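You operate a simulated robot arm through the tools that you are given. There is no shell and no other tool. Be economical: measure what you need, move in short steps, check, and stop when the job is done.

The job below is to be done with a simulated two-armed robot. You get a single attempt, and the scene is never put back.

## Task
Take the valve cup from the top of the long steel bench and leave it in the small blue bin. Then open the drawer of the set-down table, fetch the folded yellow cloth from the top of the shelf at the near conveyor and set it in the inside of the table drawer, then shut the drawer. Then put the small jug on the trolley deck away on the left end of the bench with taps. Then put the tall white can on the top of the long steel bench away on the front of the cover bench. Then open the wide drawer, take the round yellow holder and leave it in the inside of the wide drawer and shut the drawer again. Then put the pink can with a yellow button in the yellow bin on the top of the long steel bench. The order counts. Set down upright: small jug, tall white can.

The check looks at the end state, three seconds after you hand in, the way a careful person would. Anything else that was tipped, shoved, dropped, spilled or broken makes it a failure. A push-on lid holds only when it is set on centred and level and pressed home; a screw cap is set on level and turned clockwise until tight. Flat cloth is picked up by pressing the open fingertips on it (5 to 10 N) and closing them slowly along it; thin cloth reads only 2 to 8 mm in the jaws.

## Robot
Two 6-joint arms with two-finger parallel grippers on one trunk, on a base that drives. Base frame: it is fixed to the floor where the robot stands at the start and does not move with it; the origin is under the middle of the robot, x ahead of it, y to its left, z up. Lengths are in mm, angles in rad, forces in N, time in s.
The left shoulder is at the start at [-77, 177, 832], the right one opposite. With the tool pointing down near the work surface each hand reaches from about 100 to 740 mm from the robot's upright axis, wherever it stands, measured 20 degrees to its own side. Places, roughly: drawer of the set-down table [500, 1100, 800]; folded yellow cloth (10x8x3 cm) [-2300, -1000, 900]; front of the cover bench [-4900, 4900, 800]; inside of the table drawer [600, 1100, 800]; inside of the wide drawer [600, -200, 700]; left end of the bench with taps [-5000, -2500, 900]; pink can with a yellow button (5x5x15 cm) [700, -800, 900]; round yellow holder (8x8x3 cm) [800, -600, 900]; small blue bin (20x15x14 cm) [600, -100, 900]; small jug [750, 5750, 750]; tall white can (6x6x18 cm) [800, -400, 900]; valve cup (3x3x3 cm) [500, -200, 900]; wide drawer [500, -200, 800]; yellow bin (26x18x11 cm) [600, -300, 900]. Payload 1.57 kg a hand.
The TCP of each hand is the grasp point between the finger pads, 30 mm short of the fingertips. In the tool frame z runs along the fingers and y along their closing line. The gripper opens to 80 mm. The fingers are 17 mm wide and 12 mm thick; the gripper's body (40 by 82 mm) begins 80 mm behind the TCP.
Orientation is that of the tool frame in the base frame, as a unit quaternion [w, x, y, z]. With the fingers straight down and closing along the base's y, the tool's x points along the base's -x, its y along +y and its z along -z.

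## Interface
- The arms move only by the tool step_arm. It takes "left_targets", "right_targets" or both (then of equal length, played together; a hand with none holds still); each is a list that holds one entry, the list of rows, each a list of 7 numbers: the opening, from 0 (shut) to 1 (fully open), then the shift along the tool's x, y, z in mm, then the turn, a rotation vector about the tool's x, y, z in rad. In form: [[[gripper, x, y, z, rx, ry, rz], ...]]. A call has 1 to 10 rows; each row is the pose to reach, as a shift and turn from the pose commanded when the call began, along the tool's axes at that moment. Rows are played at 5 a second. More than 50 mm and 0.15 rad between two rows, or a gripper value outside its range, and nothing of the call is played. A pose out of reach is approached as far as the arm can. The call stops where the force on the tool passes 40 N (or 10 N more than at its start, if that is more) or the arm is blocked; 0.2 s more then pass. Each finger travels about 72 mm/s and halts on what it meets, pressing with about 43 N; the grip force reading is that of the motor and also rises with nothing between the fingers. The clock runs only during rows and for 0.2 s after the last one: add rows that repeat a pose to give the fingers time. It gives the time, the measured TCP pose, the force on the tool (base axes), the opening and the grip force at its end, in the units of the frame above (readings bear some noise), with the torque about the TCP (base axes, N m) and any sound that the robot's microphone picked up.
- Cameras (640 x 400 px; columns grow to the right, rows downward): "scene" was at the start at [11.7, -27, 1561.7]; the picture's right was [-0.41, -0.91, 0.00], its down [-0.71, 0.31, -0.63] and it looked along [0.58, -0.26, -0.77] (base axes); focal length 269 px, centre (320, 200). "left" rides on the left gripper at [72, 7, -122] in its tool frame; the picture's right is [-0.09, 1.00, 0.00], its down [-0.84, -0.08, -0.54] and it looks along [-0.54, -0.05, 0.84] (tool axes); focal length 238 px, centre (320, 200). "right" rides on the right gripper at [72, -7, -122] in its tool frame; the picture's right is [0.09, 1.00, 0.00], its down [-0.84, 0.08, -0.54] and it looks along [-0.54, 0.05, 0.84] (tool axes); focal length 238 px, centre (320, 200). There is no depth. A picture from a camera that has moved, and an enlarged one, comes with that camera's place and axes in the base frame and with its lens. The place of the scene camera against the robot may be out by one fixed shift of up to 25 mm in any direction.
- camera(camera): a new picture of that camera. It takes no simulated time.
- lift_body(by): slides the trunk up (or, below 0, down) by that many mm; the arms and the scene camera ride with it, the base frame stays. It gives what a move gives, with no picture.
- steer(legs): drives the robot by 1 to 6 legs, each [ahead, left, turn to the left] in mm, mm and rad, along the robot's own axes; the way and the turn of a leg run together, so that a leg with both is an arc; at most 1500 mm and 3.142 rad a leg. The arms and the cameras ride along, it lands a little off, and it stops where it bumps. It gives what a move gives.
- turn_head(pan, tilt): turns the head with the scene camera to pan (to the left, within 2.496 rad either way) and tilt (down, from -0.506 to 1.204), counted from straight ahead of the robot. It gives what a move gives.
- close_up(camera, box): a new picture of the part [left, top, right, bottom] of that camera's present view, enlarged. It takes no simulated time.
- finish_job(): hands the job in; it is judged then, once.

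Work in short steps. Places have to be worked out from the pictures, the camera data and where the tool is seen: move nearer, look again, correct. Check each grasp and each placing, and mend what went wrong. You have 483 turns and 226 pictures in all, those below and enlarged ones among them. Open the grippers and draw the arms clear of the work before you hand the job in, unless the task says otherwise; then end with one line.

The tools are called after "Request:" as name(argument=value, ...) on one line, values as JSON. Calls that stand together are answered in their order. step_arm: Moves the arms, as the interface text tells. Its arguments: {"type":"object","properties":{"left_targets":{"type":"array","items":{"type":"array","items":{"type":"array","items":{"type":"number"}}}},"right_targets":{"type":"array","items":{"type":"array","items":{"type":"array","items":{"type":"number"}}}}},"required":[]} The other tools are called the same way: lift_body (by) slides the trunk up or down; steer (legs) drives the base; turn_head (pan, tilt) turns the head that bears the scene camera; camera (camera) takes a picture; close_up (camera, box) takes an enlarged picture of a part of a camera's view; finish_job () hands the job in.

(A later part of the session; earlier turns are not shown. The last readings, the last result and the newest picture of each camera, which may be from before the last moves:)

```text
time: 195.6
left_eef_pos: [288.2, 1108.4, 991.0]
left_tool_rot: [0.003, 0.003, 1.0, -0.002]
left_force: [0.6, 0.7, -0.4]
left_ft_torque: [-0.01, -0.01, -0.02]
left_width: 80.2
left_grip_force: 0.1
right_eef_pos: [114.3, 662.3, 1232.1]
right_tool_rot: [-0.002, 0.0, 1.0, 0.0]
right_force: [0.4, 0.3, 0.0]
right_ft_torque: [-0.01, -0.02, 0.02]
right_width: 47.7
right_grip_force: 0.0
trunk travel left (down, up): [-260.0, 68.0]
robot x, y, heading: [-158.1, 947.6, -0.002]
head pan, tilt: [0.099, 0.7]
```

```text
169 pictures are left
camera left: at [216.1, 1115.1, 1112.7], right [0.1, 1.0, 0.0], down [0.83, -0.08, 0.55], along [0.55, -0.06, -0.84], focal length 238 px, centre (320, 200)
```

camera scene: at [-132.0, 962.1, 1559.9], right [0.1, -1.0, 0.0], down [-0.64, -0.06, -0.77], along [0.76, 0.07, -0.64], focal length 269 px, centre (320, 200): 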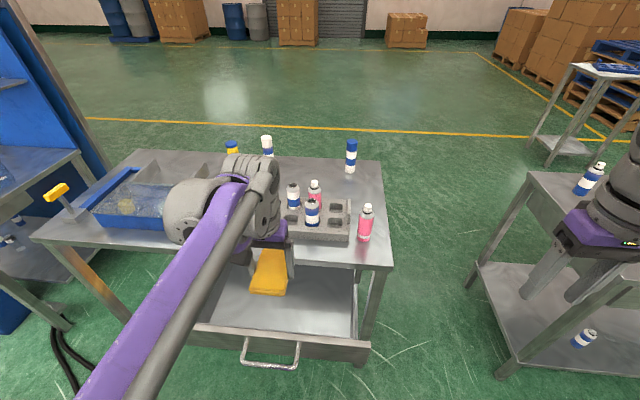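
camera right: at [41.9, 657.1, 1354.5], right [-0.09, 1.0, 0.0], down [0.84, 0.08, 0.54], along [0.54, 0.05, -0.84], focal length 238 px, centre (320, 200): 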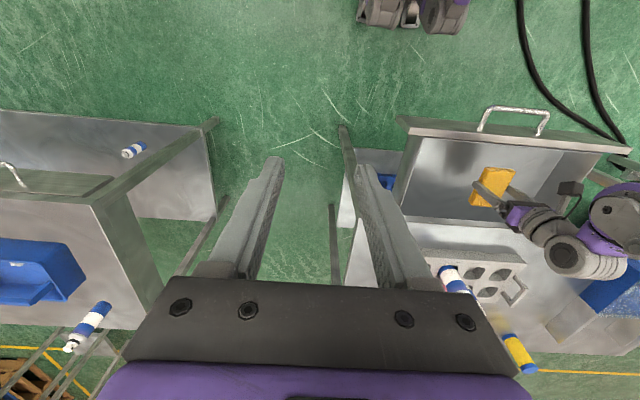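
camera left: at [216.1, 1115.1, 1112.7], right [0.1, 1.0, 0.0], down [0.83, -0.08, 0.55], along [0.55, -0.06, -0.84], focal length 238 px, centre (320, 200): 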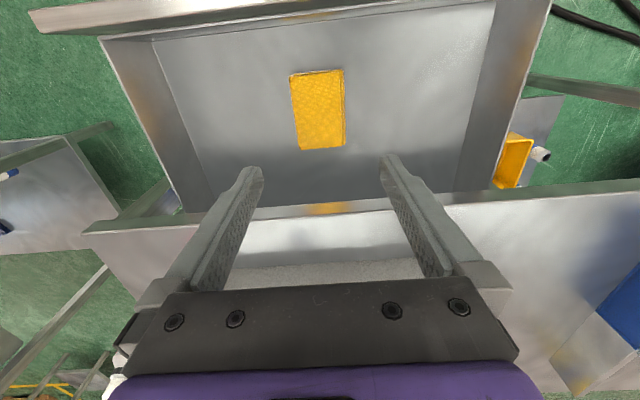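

The cloth lies flat in the drawer. I close the fingers and bring the hand in front of the handle to push the drawer shut.

Request:
step_arm(left_targets=[[[0.6, 45, 2, -10, 0, 0, 0], [0.3, 90, 4, -10, 0, 0, 0], [0.0, 135, 6, -10, 0, 0, 0], [0.0, 180, 8, -10, 0, 0, 0], [0.0, 205, 8, 0, 0, 0, 0], [0.0, 205, 8, 50, 0, 0, 0], [0.0, 205, 8, 90, 0, 0, 0]]])

Request:
camera(camera="left")

```text
time: 197.2
left_eef_pos: [87.3, 1118.2, 899.3]
left_tool_rot: [0.004, 0.002, 1.0, -0.002]
left_force: [-0.1, 0.3, -0.4]
left_ft_torque: [0.01, 0.01, -0.03]
left_width: 0.0
left_grip_force: 21.3
right_eef_pos: [115.2, 661.9, 1232.4]
right_tool_rot: [-0.001, 0.001, 1.0, 0.0]
right_force: [-0.9, 0.1, -0.9]
right_ft_torque: [0.0, -0.03, 0.02]
right_width: 47.9
right_grip_force: 0.0
trunk travel left (down, up): [-260.0, 68.0]
robot x, y, heading: [-158.1, 950.7, -0.0]
head pan, tilt: [0.099, 0.7]
```

```text
168 pictures are left
camera left: at [14.1, 1124.6, 1021.0], right [0.1, 1.0, 0.0], down [0.83, -0.08, 0.55], along [0.55, -0.06, -0.84], focal length 238 px, centre (320, 200)
```

left: 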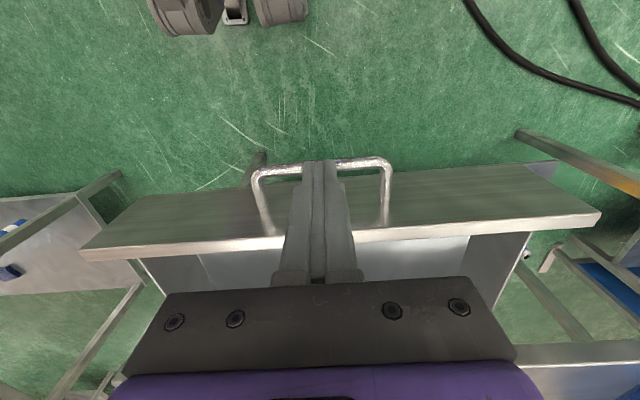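

Bar is at about x 120, just ahead. I lower to z≈806 and push forward 215 mm in stages.

Request:
step_arm(left_targets=[[[0.0, 5, 0, 45, 0, 0, 0], [0.0, 5, 0, 93, 0, 0, 0], [0.0, -30, 0, 93, 0, 0, 0], [0.0, -65, 0, 93, 0, 0, 0], [0.0, -100, 0, 93, 0, 0, 0], [0.0, -135, 0, 93, 0, 0, 0], [0.0, -170, 0, 93, 0, 0, 0], [0.0, -200, 0, 93, 0, 0, 0]]])

Request:
camera(camera="left")

```text
time: 199.0
left_eef_pos: [288.6, 1115.7, 807.6]
left_tool_rot: [0.003, 0.003, 1.0, -0.002]
left_force: [-0.9, 0.5, -0.6]
left_ft_torque: [-0.03, 0.03, -0.01]
left_width: 0.3
left_grip_force: 21.1
right_eef_pos: [115.0, 662.2, 1231.3]
right_tool_rot: [-0.002, 0.001, 1.0, 0.0]
right_force: [-0.3, 0.7, -0.6]
right_ft_torque: [0.05, 0.03, -0.01]
right_width: 47.8
right_grip_force: 0.1
trunk travel left (down, up): [-260.0, 68.0]
robot x, y, heading: [-161.3, 948.6, -0.002]
head pan, tilt: [0.099, 0.7]
```

```text
167 pictures are left
camera left: at [215.9, 1122.4, 930.1], right [0.1, 1.0, 0.0], down [0.83, -0.08, 0.55], along [0.55, -0.06, -0.84], focal length 238 px, centre (320, 200)
```

left: 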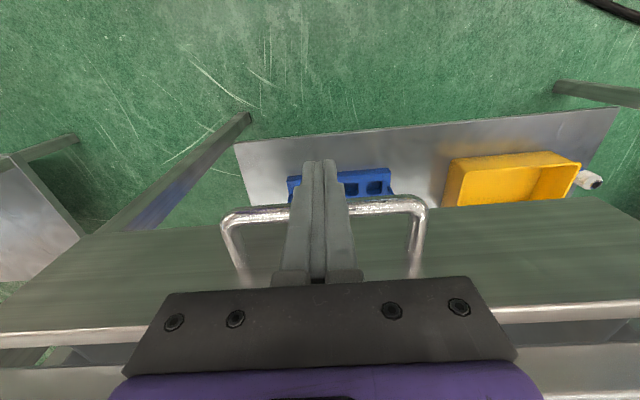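

Nearly shut; I push another 50 mm in small steps until it stops.

Request:
step_arm(left_targets=[[[0.0, -15, 0, 0, 0, 0, 0], [0.0, -28, 0, 0, 0, 0, 0], [0.0, -36, 0, 0, 0, 0, 0], [0.0, -44, 0, 0, 0, 0, 0], [0.0, -50, 0, 0, 0, 0, 0], [0.0, -55, 0, 0, 0, 0, 0], [0.0, -60, 0, 0, 0, 0, 0]]])

Request:
camera(camera="left")

```text
time: 200.4
left_eef_pos: [334.1, 1116.4, 806.7]
left_tool_rot: [-0.004, 0.001, 1.0, -0.002]
left_force: [-19.0, -0.2, 5.1]
left_ft_torque: [-0.21, 0.28, -0.03]
left_width: 0.0
left_grip_force: 21.8
right_eef_pos: [112.8, 662.6, 1231.7]
right_tool_rot: [-0.001, 0.0, 1.0, 0.0]
right_force: [1.2, -0.4, -0.4]
right_ft_torque: [0.0, 0.04, -0.02]
right_width: 47.9
right_grip_force: 0.1
trunk travel left (down, up): [-260.0, 68.0]
robot x, y, heading: [-154.6, 949.1, 0.002]
head pan, tilt: [0.099, 0.7]
stopped in row 6 (left hand): the force on the tool passed its limit at 47 N (the readings are from after the stop); the commanded pose is now the measured one
```

```text
166 pictures are left
camera left: at [262.1, 1122.2, 931.1], right [0.1, 1.0, 0.0], down [0.84, -0.08, 0.53], along [0.53, -0.05, -0.85], focal length 238 px, centre (320, 200)
```

left: 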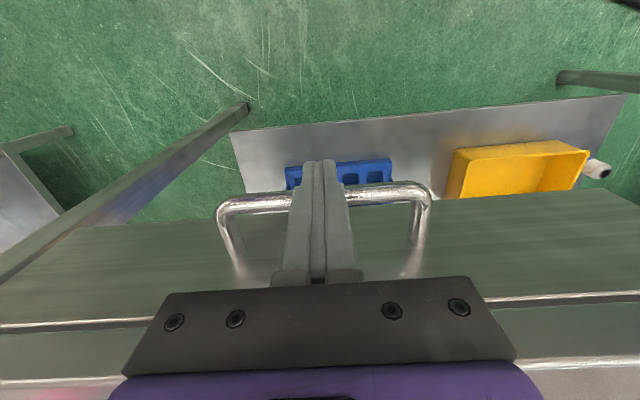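

Drawer is shut against its stop. I draw the hand back and up, back away from the table, and look toward the trolley.

Request:
step_arm(left_targets=[[[0.0, 40, 0, 0, 0, 0, 0], [0.0, 60, 0, -40, 0, 0, 0], [0.0, 80, 0, -90, 0, 0, 0], [0.0, 90, 0, -140, 0, 0, 0], [0.0, 90, 0, -190, 0, 0, 0], [0.2, 90, 0, -240, 0, 0, 0], [0.3, 90, 0, -280, 0, 0, 0]]])

Request:
steer(legs=[[-450, 0, 0]])

Request:
turn_head(pan=1.2, tilt=0.3)

Request:
camera(camera="scene")

```text
refused: row 3 steps farther than a row can; nothing moved
```

```text
time: 203.1
left_eef_pos: [-106.3, 1114.1, 807.1]
left_tool_rot: [-0.001, 0.004, 1.0, -0.002]
left_force: [-0.4, 0.5, -0.7]
left_ft_torque: [0.01, 0.01, 0.01]
left_width: 0.0
left_grip_force: 21.1
right_eef_pos: [-330.0, 662.8, 1232.3]
right_tool_rot: [-0.001, 0.003, 1.0, 0.0]
right_force: [-0.3, 0.3, -0.7]
right_ft_torque: [0.03, 0.01, -0.04]
right_width: 48.0
right_grip_force: 0.0
trunk travel left (down, up): [-260.0, 68.0]
robot x, y, heading: [-604.3, 949.3, -0.003]
head pan, tilt: [0.099, 0.7]
```

```text
time: 204.4
left_eef_pos: [-107.7, 1114.4, 805.9]
left_tool_rot: [-0.002, 0.004, 1.0, -0.002]
left_force: [-0.2, 0.5, 0.1]
left_ft_torque: [0.02, 0.02, -0.01]
left_width: 0.0
left_grip_force: 20.8
right_eef_pos: [-331.0, 662.3, 1232.9]
right_tool_rot: [-0.001, 0.002, 1.0, 0.0]
right_force: [0.4, 0.6, 0.9]
right_ft_torque: [0.0, -0.02, -0.03]
right_width: 48.0
right_grip_force: 0.1
trunk travel left (down, up): [-260.0, 68.0]
robot x, y, heading: [-600.4, 953.4, -0.002]
head pan, tilt: [1.201, 0.3]
```

```text
165 pictures are left
camera scene: at [-626.5, 1042.2, 1596.0], right [0.93, -0.37, 0.0], down [-0.11, -0.28, -0.96], along [0.35, 0.89, -0.3], focal length 269 px, centre (320, 200)
```

scene: 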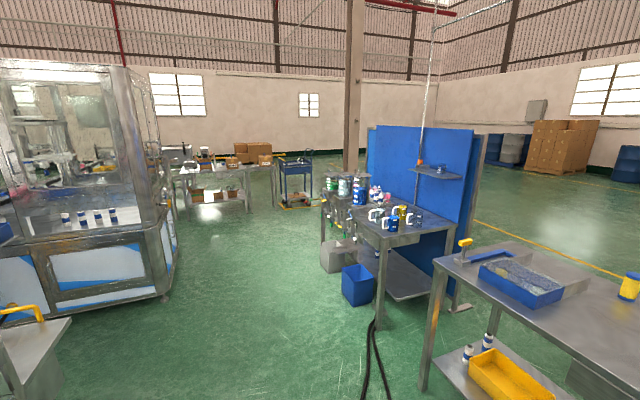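

I see the blue trolley at px (295,175). Enlarge it.

Request:
close_up(camera="scene", box=[230, 130, 400, 230])

Request:
step_arm(left_targets=[[[0.0, 10, 0, -45, 0, 0, 0], [0.0, 20, 0, -90, 0, 0, 0], [0.0, 30, 0, -135, 0, 0, 0], [0.0, 40, 0, -180, 0, 0, 0], [0.2, 50, 0, -225, 0, 0, 0], [0.3, 60, 0, -270, 0, 0, 0]]])

```text
3.76 times, centred on (315, 180) of scene
camera zoom: at [-626.5, 1042.2, 1596.0], right [0.93, -0.37, 0.0], down [-0.11, -0.28, -0.96], along [0.35, 0.89, -0.3], focal length 1013 px, centre (339, 275)
```

zoom: 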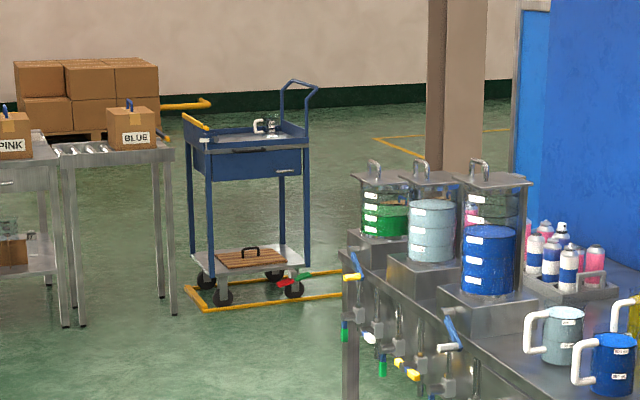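

```text
time: 205.8
left_eef_pos: [-167.6, 1115.7, 1077.9]
left_tool_rot: [-0.002, 0.004, 1.0, -0.001]
left_force: [0.1, 0.4, -0.4]
left_ft_torque: [-0.02, 0.01, -0.02]
left_width: 23.9
left_grip_force: 0.1
right_eef_pos: [-330.5, 663.2, 1232.0]
right_tool_rot: [-0.001, 0.003, 1.0, 0.0]
right_force: [-0.2, -0.3, -0.8]
right_ft_torque: [-0.01, -0.01, 0.03]
right_width: 47.8
right_grip_force: 0.0
trunk travel left (down, up): [-260.0, 68.0]
robot x, y, heading: [-603.8, 955.9, -0.002]
head pan, tilt: [1.201, 0.3]
```

The trolley stands at about x 540–930, y≥5580, jug on its deck. I drive up the corridor, turn to face +y, and move in front of it.

Request:
steer(legs=[[110, 0, 0], [0, 1500, 0], [0, 1500, 0], [0, 420, 0], [0, 0, 1.57], [0, -1150, 0]])

Request:
turn_head(pan=0.0, tilt=0.4)

Request:
camera(camera="scene")

```text
time: 250.6
left_eef_pos: [509.7, 4825.8, 1077.3]
left_tool_rot: [-0.001, 0.712, -0.702, 0.002]
left_force: [-0.5, 0.1, 0.1]
left_ft_torque: [0.01, 0.0, 0.03]
left_width: 23.9
left_grip_force: 0.1
right_eef_pos: [967.2, 4672.7, 1233.0]
right_tool_rot: [0.0, 0.714, -0.7, 0.001]
right_force: [0.1, 0.3, 0.6]
right_ft_torque: [-0.01, 0.0, -0.03]
right_width: 47.9
right_grip_force: 0.0
trunk travel left (down, up): [-260.0, 68.0]
robot x, y, heading: [685.6, 4388.1, 1.589]
head pan, tilt: [1.201, 0.3]
```

```text
time: 251.9
left_eef_pos: [509.3, 4826.0, 1076.5]
left_tool_rot: [0.0, 0.713, -0.701, 0.002]
left_force: [0.5, -0.3, 0.3]
left_ft_torque: [0.03, 0.0, 0.02]
left_width: 23.7
left_grip_force: 0.0
right_eef_pos: [967.0, 4672.0, 1232.9]
right_tool_rot: [0.001, 0.714, -0.7, 0.001]
right_force: [0.3, -0.8, 0.6]
right_ft_torque: [-0.02, 0.01, 0.0]
right_width: 47.8
right_grip_force: 0.0
trunk travel left (down, up): [-260.0, 68.0]
robot x, y, heading: [687.3, 4391.4, 1.59]
head pan, tilt: [0.0, 0.4]
```

```text
163 pictures are left
camera scene: at [667.0, 4448.7, 1586.8], right [1.0, 0.02, 0.0], down [0.01, -0.39, -0.92], along [-0.02, 0.92, -0.39], focal length 269 px, centre (320, 200)
```

scene: 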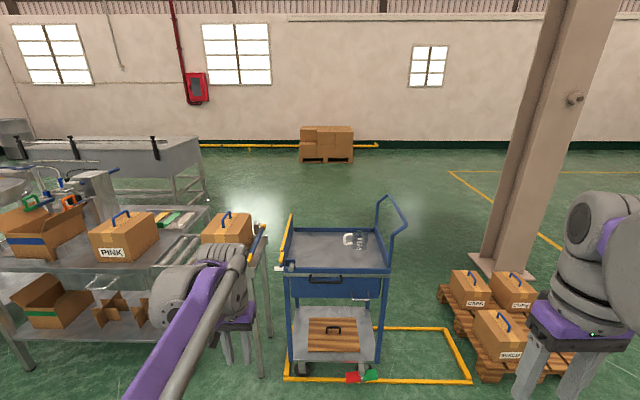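

Jug is at about [830,5736,~790] on the trolley deck. I approach to y≈5040 and enlarge.

Request:
steer(legs=[[650, 0, -0.019]])

Request:
turn_head(pan=-0.15, tilt=0.8)

Request:
camera(camera="scene")

```text
time: 255.6
left_eef_pos: [510.8, 5482.2, 1077.1]
left_tool_rot: [0.0, -0.707, 0.708, -0.003]
left_force: [0.5, -0.3, 0.0]
left_ft_torque: [-0.01, -0.01, 0.01]
left_width: 23.9
left_grip_force: 0.0
right_eef_pos: [965.4, 5322.3, 1233.0]
right_tool_rot: [0.001, 0.708, -0.707, 0.001]
right_force: [-0.8, 0.5, 0.5]
right_ft_torque: [-0.02, 0.01, -0.04]
right_width: 48.1
right_grip_force: 0.0
trunk travel left (down, up): [-260.0, 68.0]
robot x, y, heading: [676.1, 5050.8, 1.573]
head pan, tilt: [0.0, 0.4]
```

```text
time: 256.5
left_eef_pos: [511.1, 5483.0, 1077.8]
left_tool_rot: [0.0, -0.707, 0.707, -0.002]
left_force: [0.5, -0.3, 0.0]
left_ft_torque: [0.0, 0.0, 0.01]
left_width: 24.2
left_grip_force: 0.1
right_eef_pos: [964.7, 5321.6, 1232.7]
right_tool_rot: [0.0, 0.708, -0.707, 0.001]
right_force: [0.4, -0.5, 0.9]
right_ft_torque: [0.01, -0.01, 0.01]
right_width: 47.9
right_grip_force: 0.0
trunk travel left (down, up): [-260.0, 68.0]
robot x, y, heading: [680.6, 5048.5, 1.573]
head pan, tilt: [-0.15, 0.799]
```

```text
162 pictures are left
camera scene: at [673.2, 5090.7, 1551.8], right [0.99, -0.15, 0.0], down [-0.11, -0.71, -0.7], along [0.1, 0.69, -0.72], focal length 269 px, centre (320, 200)
```

scene: 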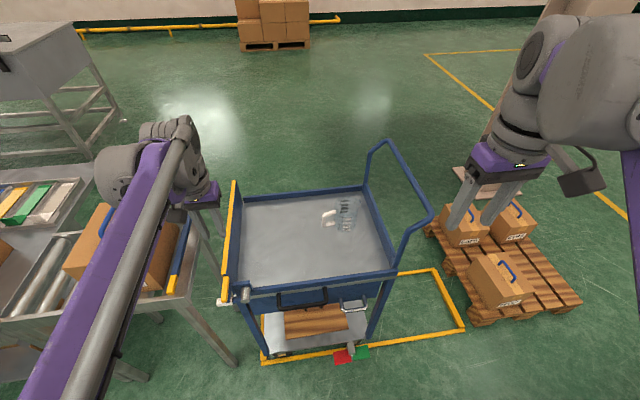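

Request:
close_up(camera="scene", box=[280, 170, 400, 260])

Request:
camera(camera="right")

Request:
camera(camera="left")

```text
4.44 times, centred on (340, 215) of scene
camera zoom: at [673.2, 5090.7, 1551.8], right [0.99, -0.15, 0.0], down [-0.11, -0.71, -0.7], along [0.1, 0.69, -0.72], focal length 1196 px, centre (231, 133)
```

zoom: 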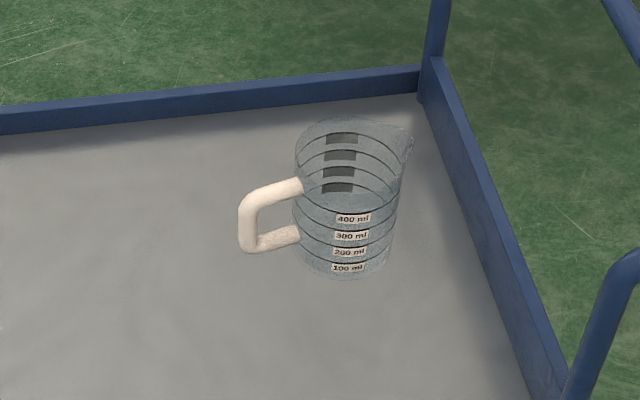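

```text
160 pictures are left
camera right: at [971.1, 5251.9, 1354.4], right [-1.0, -0.09, 0.0], down [-0.08, 0.84, 0.54], along [-0.05, 0.54, -0.84], focal length 238 px, centre (320, 200)
```

right: 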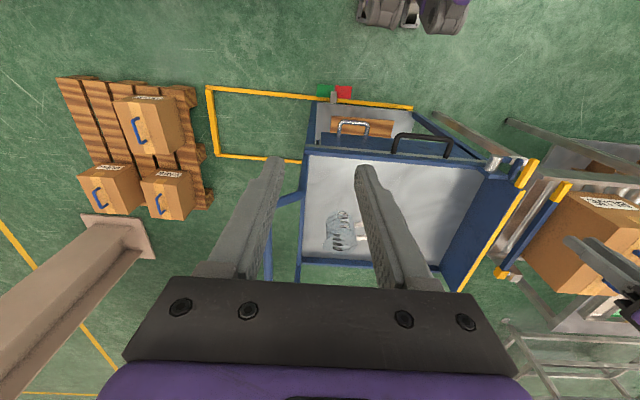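

```text
159 pictures are left
camera left: at [503.2, 5411.1, 1200.2], right [-1.0, 0.09, 0.0], down [0.08, 0.84, 0.54], along [0.05, 0.54, -0.84], focal length 238 px, centre (320, 200)
```

left: 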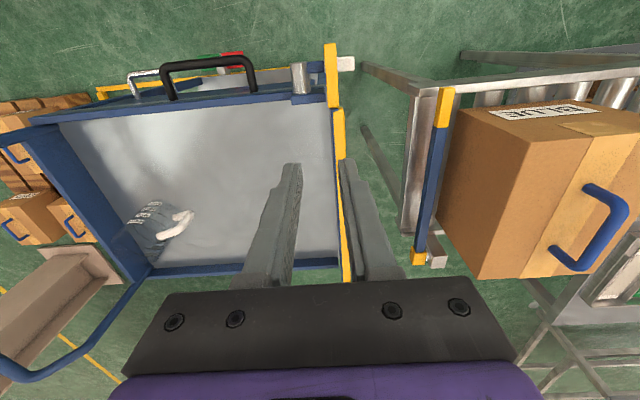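

The beaker jug is about 80 mm wide (too wide for the jaw), with its handle pointing to -x at about [778,5713,~795]. I'll grip the handle with the right hand, yawed 90°. First back off a bit, draw the left hand in and begin turning the right hand.

Request:
steer(legs=[[-150, 0, 0]])

Request:
step_arm(left_targets=[[[0.3, 20, -10, -20, 0, 0, 0], [0.3, 40, -20, -35, 0, 0, 0], [0.3, 60, -30, -50, 0, 0, 0], [0.3, 80, -35, -65, 0, 0, 0], [0.3, 100, -40, -80, 0, 0, 0], [0.3, 120, -40, -90, 0, 0, 0]]], right_targets=[[[0.8, -10, 15, 10, 0, 0, 0.14], [0.9, -20, 30, 20, 0, 0, 0.28], [1.0, -30, 45, 30, 0, 0, 0.42], [1.0, -40, 60, 40, 0, 0, 0.56], [1.0, -50, 70, 50, 0, 0, 0.7], [1.0, -60, 80, 60, 0, 0, 0.78]]])

```text
time: 257.8
left_eef_pos: [510.8, 5334.8, 1076.3]
left_tool_rot: [0.0, -0.706, 0.708, -0.003]
left_force: [-0.7, -0.3, 0.4]
left_ft_torque: [-0.02, 0.01, -0.03]
left_width: 23.7
left_grip_force: 0.1
right_eef_pos: [965.7, 5172.9, 1232.4]
right_tool_rot: [-0.001, -0.707, 0.707, -0.001]
right_force: [0.3, 0.2, 0.2]
right_ft_torque: [0.04, -0.01, 0.02]
right_width: 48.0
right_grip_force: 0.1
trunk travel left (down, up): [-260.0, 68.0]
robot x, y, heading: [678.3, 4900.6, 1.571]
head pan, tilt: [-0.15, 0.799]
```

```text
time: 259.2
left_eef_pos: [550.2, 5213.0, 1168.7]
left_tool_rot: [0.0, -0.706, 0.708, -0.002]
left_force: [-0.7, 0.8, 0.1]
left_ft_torque: [0.01, -0.02, 0.07]
left_width: 23.9
left_grip_force: 0.0
right_eef_pos: [884.0, 5232.8, 1171.6]
right_tool_rot: [0.001, -0.384, 0.923, 0.0]
right_force: [0.1, 0.3, -0.5]
right_ft_torque: [-0.01, 0.01, 0.01]
right_width: 80.0
right_grip_force: 0.1
trunk travel left (down, up): [-260.0, 68.0]
robot x, y, heading: [676.5, 4900.6, 1.569]
head pan, tilt: [-0.15, 0.799]
```

Turn the remaining 45° while moving the hand toward x≈778.

Request:
step_arm(right_targets=[[[1.0, 10, 15, 0, 0, 0, 0.14], [1.0, 21, 30, 0, 0, 0, 0.28], [1.0, 32, 45, 0, 0, 0, 0.42], [1.0, 43, 60, 0, 0, 0, 0.56], [1.0, 53, 74, 0, 0, 0, 0.7], [1.0, 63, 87, 0, 0, 0, 0.79], [1.0, 63, 87, 0, 0, 0, 0.79]]])

Request:
steer(legs=[[180, 60, 0]])

Request:
camera(camera="right")

Request:
camera(camera="scene")

```text
time: 260.8
left_eef_pos: [549.9, 5214.3, 1167.6]
left_tool_rot: [0.0, -0.706, 0.708, -0.002]
left_force: [0.0, 0.0, -0.4]
left_ft_torque: [0.03, -0.02, 0.0]
left_width: 23.9
left_grip_force: 0.2
right_eef_pos: [779.1, 5250.0, 1171.7]
right_tool_rot: [-0.001, 0.0, 1.0, 0.0]
right_force: [-0.4, -0.1, -0.2]
right_ft_torque: [-0.01, 0.03, 0.0]
right_width: 79.9
right_grip_force: 0.0
trunk travel left (down, up): [-260.0, 68.0]
robot x, y, heading: [676.6, 4897.2, 1.571]
head pan, tilt: [-0.15, 0.799]
```

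```text
time: 262.4
left_eef_pos: [489.2, 5392.3, 1167.9]
left_tool_rot: [-0.001, -0.706, 0.708, -0.002]
left_force: [0.1, -0.3, 0.8]
left_ft_torque: [0.0, -0.02, 0.02]
left_width: 23.8
left_grip_force: 0.0
right_eef_pos: [718.2, 5428.1, 1171.8]
right_tool_rot: [0.0, -0.001, 1.0, -0.001]
right_force: [0.1, 0.2, 0.4]
right_ft_torque: [-0.04, 0.01, -0.02]
right_width: 80.0
right_grip_force: 0.1
trunk travel left (down, up): [-260.0, 68.0]
robot x, y, heading: [619.8, 5074.7, 1.571]
head pan, tilt: [-0.15, 0.799]
```

```text
158 pictures are left
camera right: at [645.7, 5423.0, 1293.8], right [-0.1, 1.0, 0.0], down [0.84, 0.08, 0.54], along [0.54, 0.05, -0.84], focal length 238 px, centre (320, 200)
```

right: 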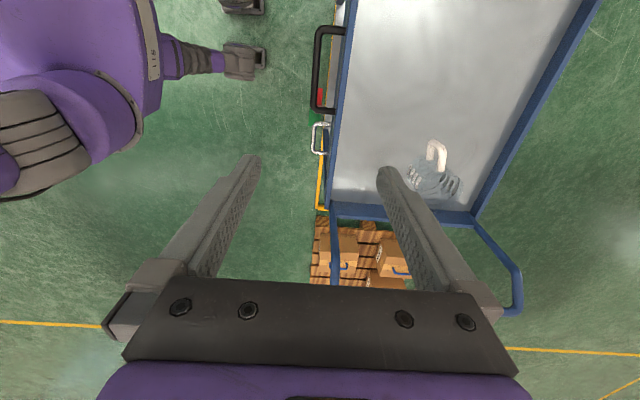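

```text
157 pictures are left
camera scene: at [613.3, 5120.8, 1551.7], right [0.99, -0.15, 0.0], down [-0.11, -0.71, -0.7], along [0.1, 0.69, -0.72], focal length 269 px, centre (320, 200)
```

scene: 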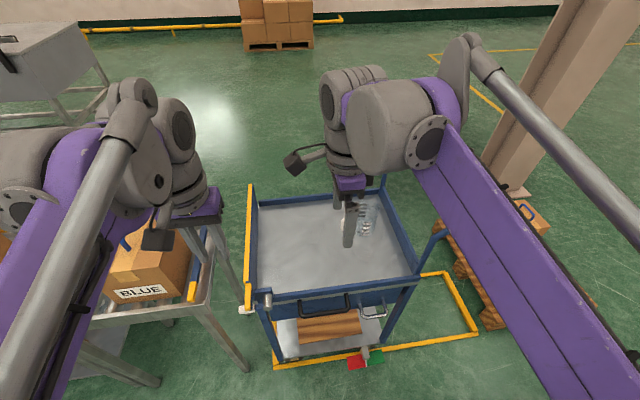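

I edge 50 mm closer and move the right hand over the jug handle region for a better look.

Request:
steer(legs=[[50, 0, 0]])

Request:
step_arm(right_targets=[[[1.0, -5, 45, 20, 0, 0, 0], [1.0, -15, 90, 40, 0, 0, 0], [1.0, -25, 135, 60, 0, 0, 0], [1.0, -35, 170, 90, 0, 0, 0], [1.0, -35, 170, 110, 0, 0, 0], [1.0, -35, 170, 110, 0, 0, 0]]])

Request:
camera(camera="right")

```text
time: 263.3
left_eef_pos: [489.9, 5442.8, 1167.1]
left_tool_rot: [0.0, -0.707, 0.707, -0.002]
left_force: [-1.1, 0.8, 0.0]
left_ft_torque: [0.01, 0.01, -0.01]
left_width: 23.9
left_grip_force: 0.1
right_eef_pos: [718.2, 5476.9, 1172.1]
right_tool_rot: [0.0, -0.002, 1.0, 0.0]
right_force: [-0.2, -0.2, 0.1]
right_ft_torque: [-0.01, 0.02, 0.02]
right_width: 79.9
right_grip_force: 0.0
trunk travel left (down, up): [-260.0, 68.0]
robot x, y, heading: [619.1, 5127.5, 1.573]
head pan, tilt: [-0.15, 0.799]
```

```text
refused: row 2 steps farther than a row can; nothing moved
```

```text
156 pictures are left
camera right: at [645.6, 5471.5, 1293.9], right [-0.1, 1.0, 0.0], down [0.84, 0.08, 0.54], along [0.54, 0.05, -0.84], focal length 238 px, centre (320, 200)
```

right: 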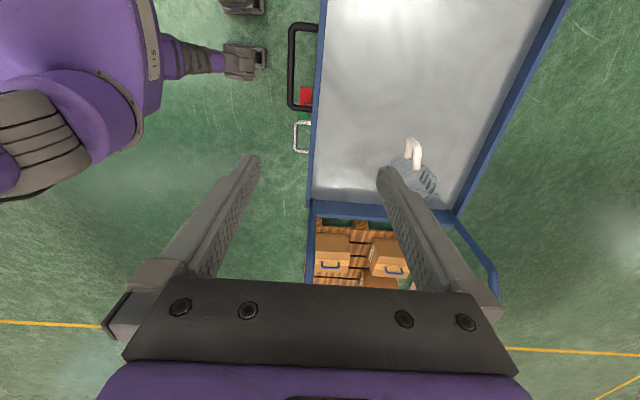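

Request:
step_arm(right_targets=[[[1.0, -5, 40, 15, 0, 0, 0], [1.0, -15, 80, 30, 0, 0, 0], [1.0, -25, 120, 45, 0, 0, 0], [1.0, -35, 155, 70, 0, 0, 0], [1.0, -35, 170, 105, 0, 0, 0], [1.0, -35, 170, 105, 0, 0, 0]]])

Request:
camera(camera="right")

```text
time: 264.7
left_eef_pos: [489.1, 5442.1, 1168.0]
left_tool_rot: [0.0, -0.706, 0.708, -0.003]
left_force: [0.1, -0.1, 0.3]
left_ft_torque: [0.01, -0.01, 0.0]
left_width: 24.1
left_grip_force: 0.1
right_eef_pos: [751.7, 5644.5, 1067.2]
right_tool_rot: [0.0, -0.001, 1.0, -0.001]
right_force: [0.9, 0.9, 0.0]
right_ft_torque: [0.02, -0.03, 0.0]
right_width: 79.8
right_grip_force: 0.1
trunk travel left (down, up): [-260.0, 68.0]
robot x, y, heading: [620.5, 5128.8, 1.569]
head pan, tilt: [-0.15, 0.799]
```

```text
155 pictures are left
camera right: at [680.0, 5640.2, 1187.9], right [-0.1, 1.0, 0.0], down [0.84, 0.08, 0.54], along [0.54, 0.05, -0.84], focal length 238 px, centre (320, 200)
```

right: 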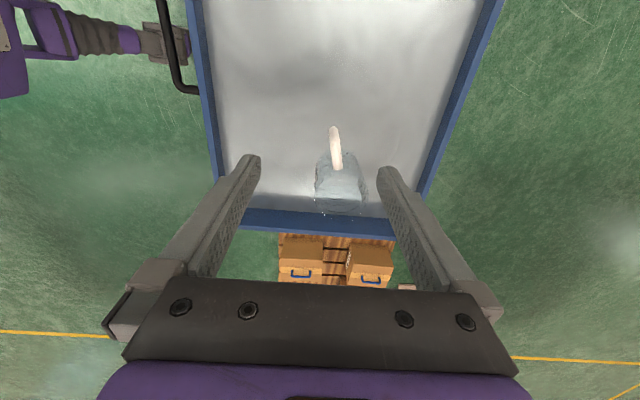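

Request:
close_up(camera="right", box=[260, 90, 420, 230])

```text
2.86 times, centred on (340, 160) of right
camera zoom: at [680.0, 5640.2, 1187.9], right [-0.1, 1.0, 0.0], down [0.84, 0.08, 0.54], along [0.54, 0.05, -0.84], focal length 681 px, centre (263, 314)
```

zoom: 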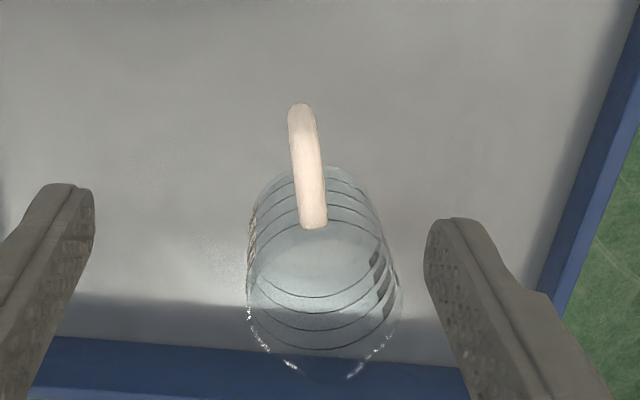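

Handle bar estimated at about x 802, y 5677, z 760–836. I move above it to z≈920 with the jaw at 50 mm.

Request:
step_arm(right_targets=[[[0.8, -20, 15, 30, 0, 0, 0], [0.6, -40, 32, 60, 0, 0, 0], [0.6, -46, 32, 105, 0, 0, 0], [0.6, -46, 32, 145, 0, 0, 0], [0.6, -46, 32, 145, 0, 0, 0]]])

Request:
camera(camera="right")

```text
time: 265.9
left_eef_pos: [489.6, 5440.7, 1167.5]
left_tool_rot: [0.0, -0.707, 0.707, -0.002]
left_force: [-0.1, -1.0, -0.4]
left_ft_torque: [-0.01, 0.01, 0.0]
left_width: 23.8
left_grip_force: 0.0
right_eef_pos: [797.4, 5678.7, 919.8]
right_tool_rot: [0.001, -0.001, 1.0, -0.001]
right_force: [0.9, -0.4, -0.2]
right_ft_torque: [-0.03, -0.03, -0.06]
right_width: 48.0
right_grip_force: 0.1
trunk travel left (down, up): [-260.0, 68.0]
robot x, y, heading: [621.1, 5125.5, 1.568]
head pan, tilt: [-0.15, 0.799]
```

```text
153 pictures are left
camera right: at [725.4, 5673.4, 1042.6], right [-0.1, 1.0, 0.0], down [0.84, 0.08, 0.54], along [0.54, 0.05, -0.84], focal length 238 px, centre (320, 200)
```

right: 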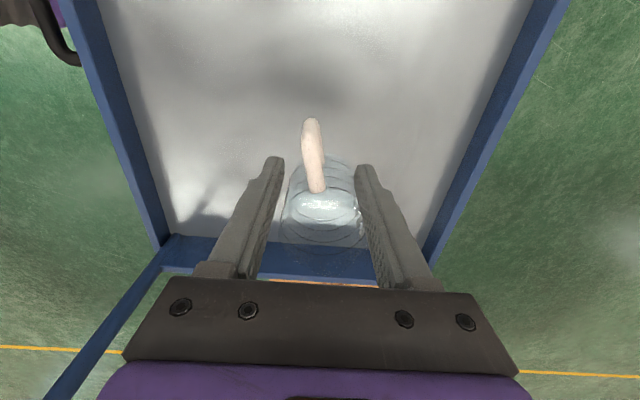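

Handle is slightly toward -y of the jaw centre. I descend to z≈860, shifting 4 mm, and check.

Request:
step_arm(right_targets=[[[0.6, 0, -4, 30, 0, 0, 0], [0.6, 0, -4, 58, 0, 0, 0], [0.6, 0, -4, 58, 0, 0, 0]]])

Request:
camera(camera="right")

Request:
close_up(camera="scene", box=[260, 120, 440, 280])

```text
time: 266.7
left_eef_pos: [488.8, 5441.2, 1168.5]
left_tool_rot: [0.0, -0.707, 0.708, -0.003]
left_force: [0.1, 0.8, 0.1]
left_ft_torque: [-0.03, 0.01, -0.02]
left_width: 23.9
left_grip_force: 0.1
right_eef_pos: [797.8, 5674.7, 863.8]
right_tool_rot: [0.001, -0.001, 1.0, -0.001]
right_force: [0.5, 0.6, -0.3]
right_ft_torque: [0.0, 0.01, -0.02]
right_width: 47.9
right_grip_force: 0.2
trunk travel left (down, up): [-260.0, 68.0]
robot x, y, heading: [617.3, 5124.4, 1.574]
head pan, tilt: [-0.15, 0.799]
```

```text
152 pictures are left
camera right: at [725.8, 5669.4, 985.0], right [-0.1, 1.0, 0.0], down [0.84, 0.08, 0.54], along [0.54, 0.05, -0.84], focal length 238 px, centre (320, 200)
```

right: 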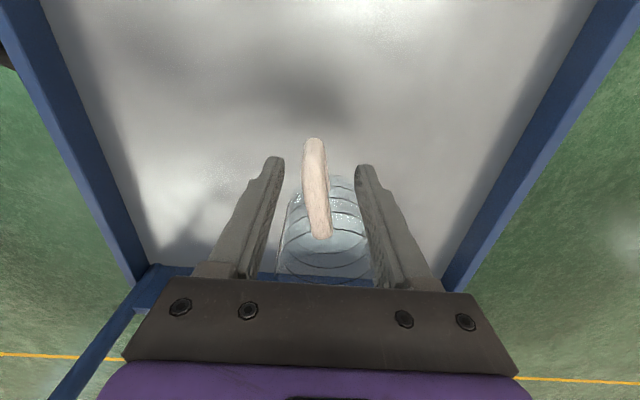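

```text
2.50 times, centred on (350, 200) of scene
camera zoom: at [613.2, 5169.4, 1551.7], right [0.99, -0.15, 0.0], down [-0.11, -0.71, -0.7], along [0.1, 0.69, -0.72], focal length 673 px, centre (245, 200)
```

zoom: 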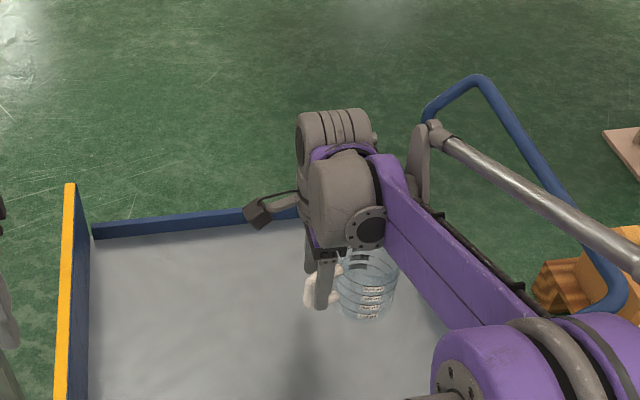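

The handle spans roughly z 809–866 with its outer bar at x≈788. I shift 9 mm toward -x, lower 20 mm and close.

Request:
step_arm(right_targets=[[[0.6, 9, 0, 0, 0, 0, 0], [0.6, 9, 0, 10, 0, 0, 0], [0.6, 9, 0, 20, 0, 0, 0], [0.6, 9, 0, 20, 0, 0, 0]]])

Request:
camera(camera="right")

Request:
close_up(camera="scene", box=[300, 160, 400, 250])

```text
time: 267.7
left_eef_pos: [489.8, 5441.0, 1168.0]
left_tool_rot: [-0.001, -0.707, 0.708, -0.003]
left_force: [0.3, -0.1, -0.2]
left_ft_torque: [-0.02, 0.03, 0.01]
left_width: 24.0
left_grip_force: 0.1
right_eef_pos: [790.0, 5674.3, 843.1]
right_tool_rot: [0.0, -0.002, 1.0, -0.001]
right_force: [-0.1, -0.2, -0.9]
right_ft_torque: [0.01, -0.03, 0.0]
right_width: 48.0
right_grip_force: 0.0
trunk travel left (down, up): [-260.0, 68.0]
robot x, y, heading: [617.2, 5127.3, 1.574]
head pan, tilt: [-0.15, 0.799]
```

```text
150 pictures are left
camera right: at [717.0, 5669.1, 965.3], right [-0.1, 1.0, 0.0], down [0.84, 0.08, 0.54], along [0.54, 0.05, -0.84], focal length 238 px, centre (320, 200)
```

right: 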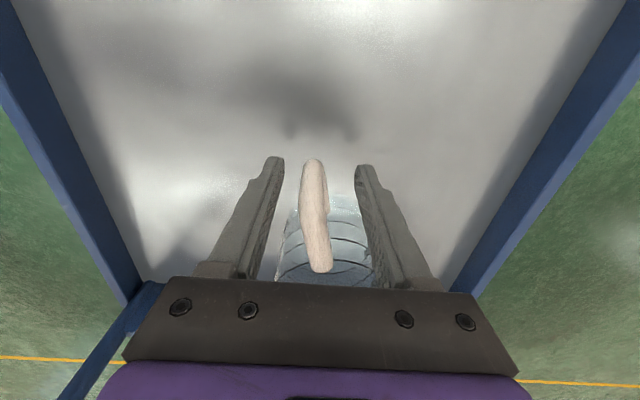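

```text
4.44 times, centred on (350, 205) of scene
camera zoom: at [613.3, 5169.6, 1551.7], right [0.99, -0.15, 0.0], down [-0.11, -0.71, -0.7], along [0.1, 0.69, -0.72], focal length 1196 px, centre (187, 178)
```

zoom: 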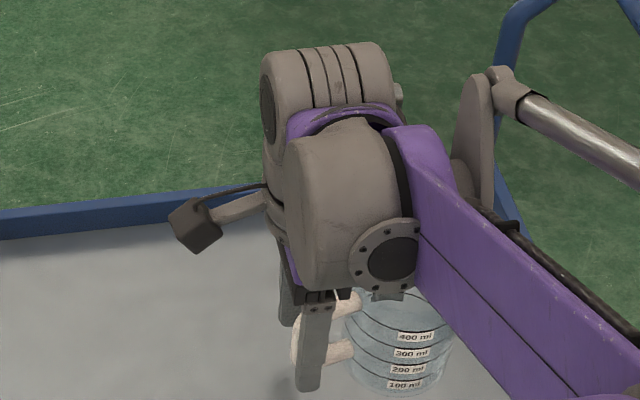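

The finger covers the handle's outer bar. I centre by -3 mm in y and close.

Request:
step_arm(right_targets=[[[0.6, 0, -3, 0, 0, 0, 0], [0.45, 0, -3, 0, 0, 0, 0], [0.3, 0, -3, 0, 0, 0, 0], [0.15, 0, -3, 0, 0, 0, 0], [0.05, 0, -3, 0, 0, 0, 0], [0.05, 0, -3, 0, 0, 0, 0]]])

Request:
camera(camera="right")

```text
time: 269.1
left_eef_pos: [489.1, 5441.1, 1167.3]
left_tool_rot: [0.0, -0.706, 0.708, -0.003]
left_force: [-0.1, -0.8, 0.0]
left_ft_torque: [0.0, 0.0, 0.01]
left_width: 24.0
left_grip_force: 0.1
right_eef_pos: [790.0, 5672.0, 844.3]
right_tool_rot: [0.0, -0.002, 1.0, -0.001]
right_force: [-0.9, -0.4, 1.0]
right_ft_torque: [-0.01, 0.05, -0.07]
right_width: 14.3
right_grip_force: 30.9
trunk travel left (down, up): [-260.0, 68.0]
robot x, y, heading: [614.6, 5126.2, 1.572]
head pan, tilt: [-0.15, 0.799]
```

```text
148 pictures are left
camera right: at [717.0, 5666.2, 965.5], right [-0.1, 1.0, 0.0], down [0.84, 0.08, 0.54], along [0.54, 0.05, -0.84], focal length 238 px, centre (320, 200)
```

right: 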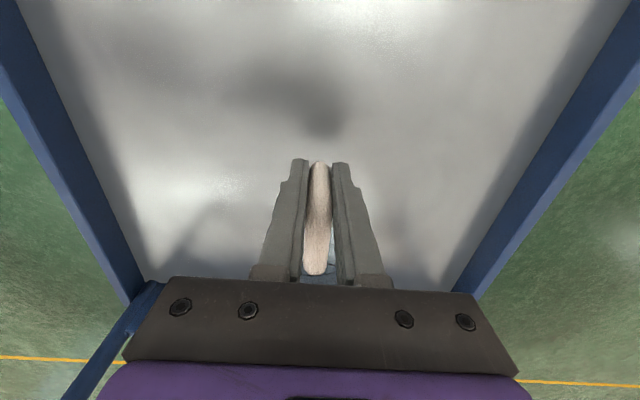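

Handle held (14 mm). I lift 30 mm slowly and check for tilt.

Request:
step_arm(right_targets=[[[0.0, 0, 0, 0, 0, 0, 0], [0.0, 0, 0, -6, 0, 0, 0], [0.0, 0, 0, -15, 0, 0, 0], [0.0, 0, 0, -30, 0, 0, 0], [0.0, 0, 0, -30, 0, 0, 0]]])

Request:
close_up(camera="scene", box=[300, 150, 420, 240])

```text
time: 270.3
left_eef_pos: [488.7, 5442.0, 1167.4]
left_tool_rot: [0.0, -0.706, 0.708, -0.001]
left_force: [-0.4, 0.2, -0.7]
left_ft_torque: [0.0, -0.05, -0.01]
left_width: 24.0
left_grip_force: 0.1
right_eef_pos: [788.8, 5671.2, 873.0]
right_tool_rot: [0.0, -0.002, 1.0, -0.001]
right_force: [1.2, -0.5, -0.3]
right_ft_torque: [-0.04, 0.08, 0.01]
right_width: 14.3
right_grip_force: 30.5
trunk travel left (down, up): [-260.0, 68.0]
robot x, y, heading: [617.1, 5125.0, 1.57]
head pan, tilt: [-0.15, 0.799]
```

```text
4.44 times, centred on (360, 195) of scene
camera zoom: at [613.4, 5169.9, 1551.7], right [0.99, -0.15, 0.0], down [-0.11, -0.71, -0.7], along [0.1, 0.69, -0.72], focal length 1196 px, centre (142, 222)
```

zoom: 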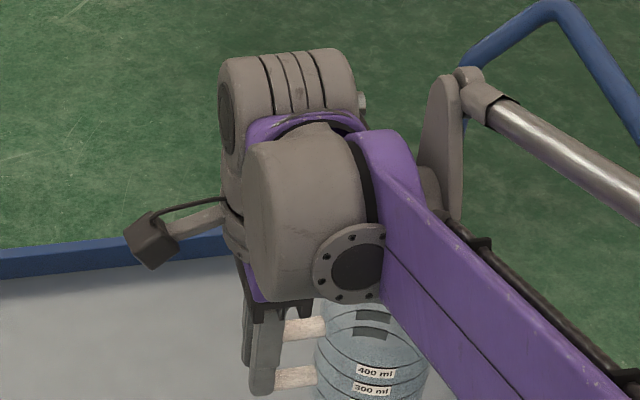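

The jug hangs upright and is light. I lift it well up and move it left away from the trolley's push handle before backing off.

Request:
step_arm(right_targets=[[[0.0, 0, 0, -40, 0, 0, 0], [0.0, 0, 0, -80, 0, 0, 0], [0.0, 0, 0, -120, 0, 0, 0], [0.0, 20, 0, -150, 0, 0, 0], [0.0, 50, 0, -170, 0, 0, 0], [0.0, 80, 0, -180, 0, 0, 0], [0.0, 110, 0, -180, 0, 0, 0]]])

Request:
camera(camera="scene")

```text
time: 271.9
left_eef_pos: [489.6, 5442.5, 1167.0]
left_tool_rot: [0.001, -0.707, 0.707, -0.002]
left_force: [0.1, -0.2, 0.4]
left_ft_torque: [0.0, -0.02, -0.04]
left_width: 24.2
left_grip_force: 0.2
right_eef_pos: [678.8, 5671.3, 1052.0]
right_tool_rot: [0.001, -0.001, 1.0, -0.001]
right_force: [-0.5, 0.3, -0.8]
right_ft_torque: [-0.04, 0.07, 0.02]
right_width: 14.2
right_grip_force: 30.8
trunk travel left (down, up): [-260.0, 68.0]
robot x, y, heading: [620.7, 5128.2, 1.571]
head pan, tilt: [-0.15, 0.799]
```

```text
146 pictures are left
camera scene: at [612.5, 5169.8, 1551.7], right [0.99, -0.15, 0.0], down [-0.11, -0.71, -0.7], along [0.1, 0.69, -0.72], focal length 269 px, centre (320, 200)
```

scene: 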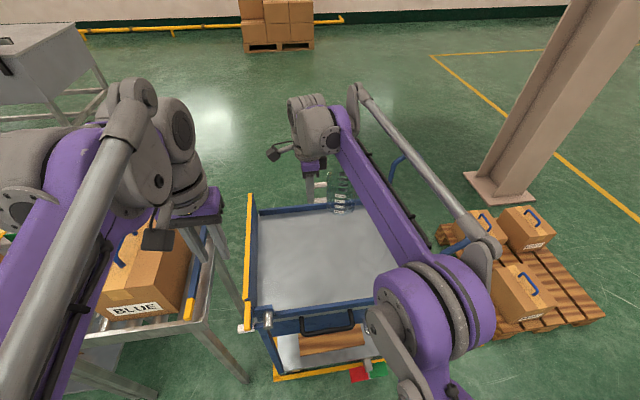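

The rod only gets higher as the arm recedes, so backing straight off is safe.

Request:
steer(legs=[[-700, 0, 0]])

Request:
turn_head(pan=1.6, tilt=0.3)

Request:
camera(camera="scene")

```text
time: 275.7
left_eef_pos: [492.1, 4743.1, 1168.9]
left_tool_rot: [0.0, 0.709, -0.705, 0.003]
left_force: [0.4, -0.4, 0.0]
left_ft_torque: [-0.02, 0.01, 0.01]
left_width: 24.1
left_grip_force: 0.0
right_eef_pos: [680.9, 4972.1, 1053.2]
right_tool_rot: [0.0, -0.004, 1.0, -0.001]
right_force: [-0.8, 0.6, -1.6]
right_ft_torque: [-0.03, 0.08, -0.02]
right_width: 14.6
right_grip_force: 30.6
trunk travel left (down, up): [-260.0, 68.0]
robot x, y, heading: [621.6, 4424.3, 1.583]
head pan, tilt: [-0.15, 0.799]
```

```text
time: 277.5
left_eef_pos: [491.4, 4742.6, 1168.2]
left_tool_rot: [0.0, 0.709, -0.705, 0.003]
left_force: [0.2, 0.6, 0.9]
left_ft_torque: [0.0, 0.01, 0.0]
left_width: 24.0
left_grip_force: 0.1
right_eef_pos: [679.3, 4972.9, 1052.3]
right_tool_rot: [0.001, -0.004, 1.0, -0.001]
right_force: [-0.2, -0.4, -0.8]
right_ft_torque: [0.03, 0.05, -0.03]
right_width: 14.2
right_grip_force: 30.3
trunk travel left (down, up): [-260.0, 68.0]
robot x, y, heading: [622.8, 4427.6, 1.577]
head pan, tilt: [1.6, 0.3]
```

```text
145 pictures are left
camera scene: at [512.2, 4387.9, 1596.0], right [-0.04, 1.0, 0.0], down [0.3, 0.01, -0.96], along [-0.95, -0.04, -0.3], focal length 269 px, centre (320, 200)
```

scene: 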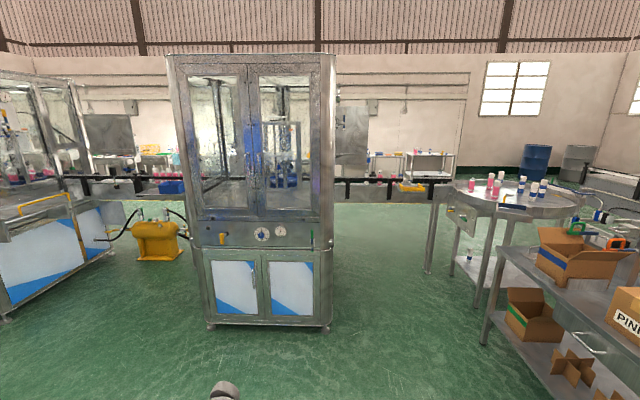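

I retract the jug nearer the body, then drive back south down the corridor (backwards).

Request:
step_arm(right_targets=[[[0.0, 0, -40, 0, 0, 0, 0], [0.0, 0, -80, 0, 0, 0, 0], [0.0, 0, -120, 0, 0, 0, 0], [0.0, 0, -150, 0, 0, 0, 0]]])

Request:
steer(legs=[[0, 1130, 0], [-1500, 0, 0], [-1500, 0, 0], [-1500, 0, 0], [-1500, 0, 0], [-1000, 0, 0]])

```text
time: 278.5
left_eef_pos: [490.3, 4741.3, 1167.8]
left_tool_rot: [-0.001, 0.709, -0.706, 0.003]
left_force: [-0.2, 0.2, -0.1]
left_ft_torque: [0.01, 0.01, 0.03]
left_width: 24.0
left_grip_force: 0.1
right_eef_pos: [680.3, 4821.9, 1053.8]
right_tool_rot: [0.0, -0.004, 1.0, -0.001]
right_force: [-0.6, -0.9, -1.0]
right_ft_torque: [0.0, 0.06, -0.02]
right_width: 14.3
right_grip_force: 30.1
trunk travel left (down, up): [-260.0, 68.0]
robot x, y, heading: [622.3, 4429.3, 1.575]
head pan, tilt: [1.6, 0.3]
```

```text
time: 321.6
left_eef_pos: [-595.2, -2292.0, 1167.2]
left_tool_rot: [0.0, -0.706, 0.709, -0.002]
left_force: [-0.7, 1.3, 0.4]
left_ft_torque: [0.04, 0.01, -0.02]
left_width: 24.2
left_grip_force: 0.1
right_eef_pos: [-406.4, -2213.0, 1053.6]
right_tool_rot: [0.0, 0.0, 1.0, -0.001]
right_force: [-0.4, -0.6, -0.7]
right_ft_torque: [-0.03, 0.04, -0.02]
right_width: 14.5
right_grip_force: 30.7
trunk travel left (down, up): [-260.0, 68.0]
robot x, y, heading: [-466.1, -2607.8, 1.568]
head pan, tilt: [1.6, 0.3]
```

Now west past the tray table into the aisle, then I look.

Request:
steer(legs=[[0, 1500, 0], [0, 1400, 0], [0, 0, 1.57]])

Request:
turn_head(pan=0.0, tilt=0.4)

Request:
camera(camera="scene")

```text
time: 350.8
left_eef_pos: [-3684.4, -2687.7, 1168.0]
left_tool_rot: [-0.001, 1.0, -0.014, 0.002]
left_force: [-0.3, 0.3, 0.1]
left_ft_torque: [-0.02, 0.01, 0.03]
left_width: 23.9
left_grip_force: 0.1
right_eef_pos: [-3758.7, -2497.4, 1055.2]
right_tool_rot: [0.0, -0.698, 0.716, -0.002]
right_force: [0.4, 0.5, -1.0]
right_ft_torque: [-0.05, 0.03, -0.01]
right_width: 14.5
right_grip_force: 30.5
trunk travel left (down, up): [-260.0, 68.0]
robot x, y, heading: [-3365.4, -2568.0, 3.122]
head pan, tilt: [1.6, 0.3]
```

```text
time: 352.4
left_eef_pos: [-3685.8, -2688.2, 1167.4]
left_tool_rot: [-0.002, 1.0, -0.015, 0.002]
left_force: [-0.1, -0.2, 0.4]
left_ft_torque: [0.0, 0.02, -0.03]
left_width: 24.1
left_grip_force: 0.1
right_eef_pos: [-3760.2, -2496.6, 1054.8]
right_tool_rot: [0.001, -0.698, 0.716, -0.001]
right_force: [0.1, 1.3, -1.1]
right_ft_torque: [-0.02, -0.03, -0.03]
right_width: 14.3
right_grip_force: 29.9
trunk travel left (down, up): [-260.0, 68.0]
robot x, y, heading: [-3366.6, -2569.7, 3.119]
head pan, tilt: [0.0, 0.4]
```

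```text
144 pictures are left
camera scene: at [-3435.3, -2563.0, 1586.8], right [0.03, 1.0, 0.0], down [0.39, -0.01, -0.92], along [-0.92, 0.02, -0.39], focal length 269 px, centre (320, 200)
```

scene: 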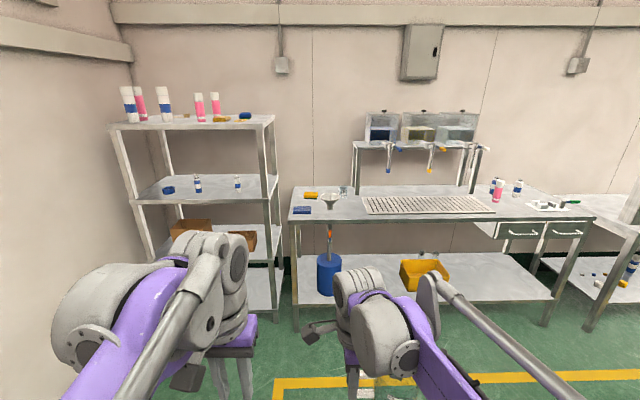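

The bench with taps is straight ahead; its left end holds a few small items. I enlarge it.

Request:
close_up(camera="scene", box=[270, 160, 430, 250])

```text
4.00 times, centred on (350, 205) of scene
camera zoom: at [-3435.3, -2563.0, 1586.8], right [0.03, 1.0, 0.0], down [0.39, -0.01, -0.92], along [-0.92, 0.02, -0.39], focal length 1076 px, centre (200, 180)
```

zoom: 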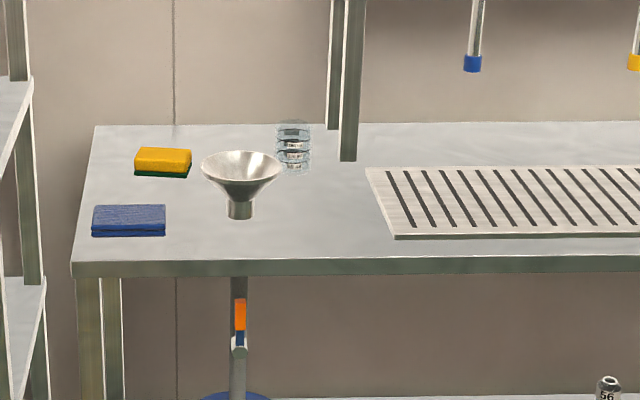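

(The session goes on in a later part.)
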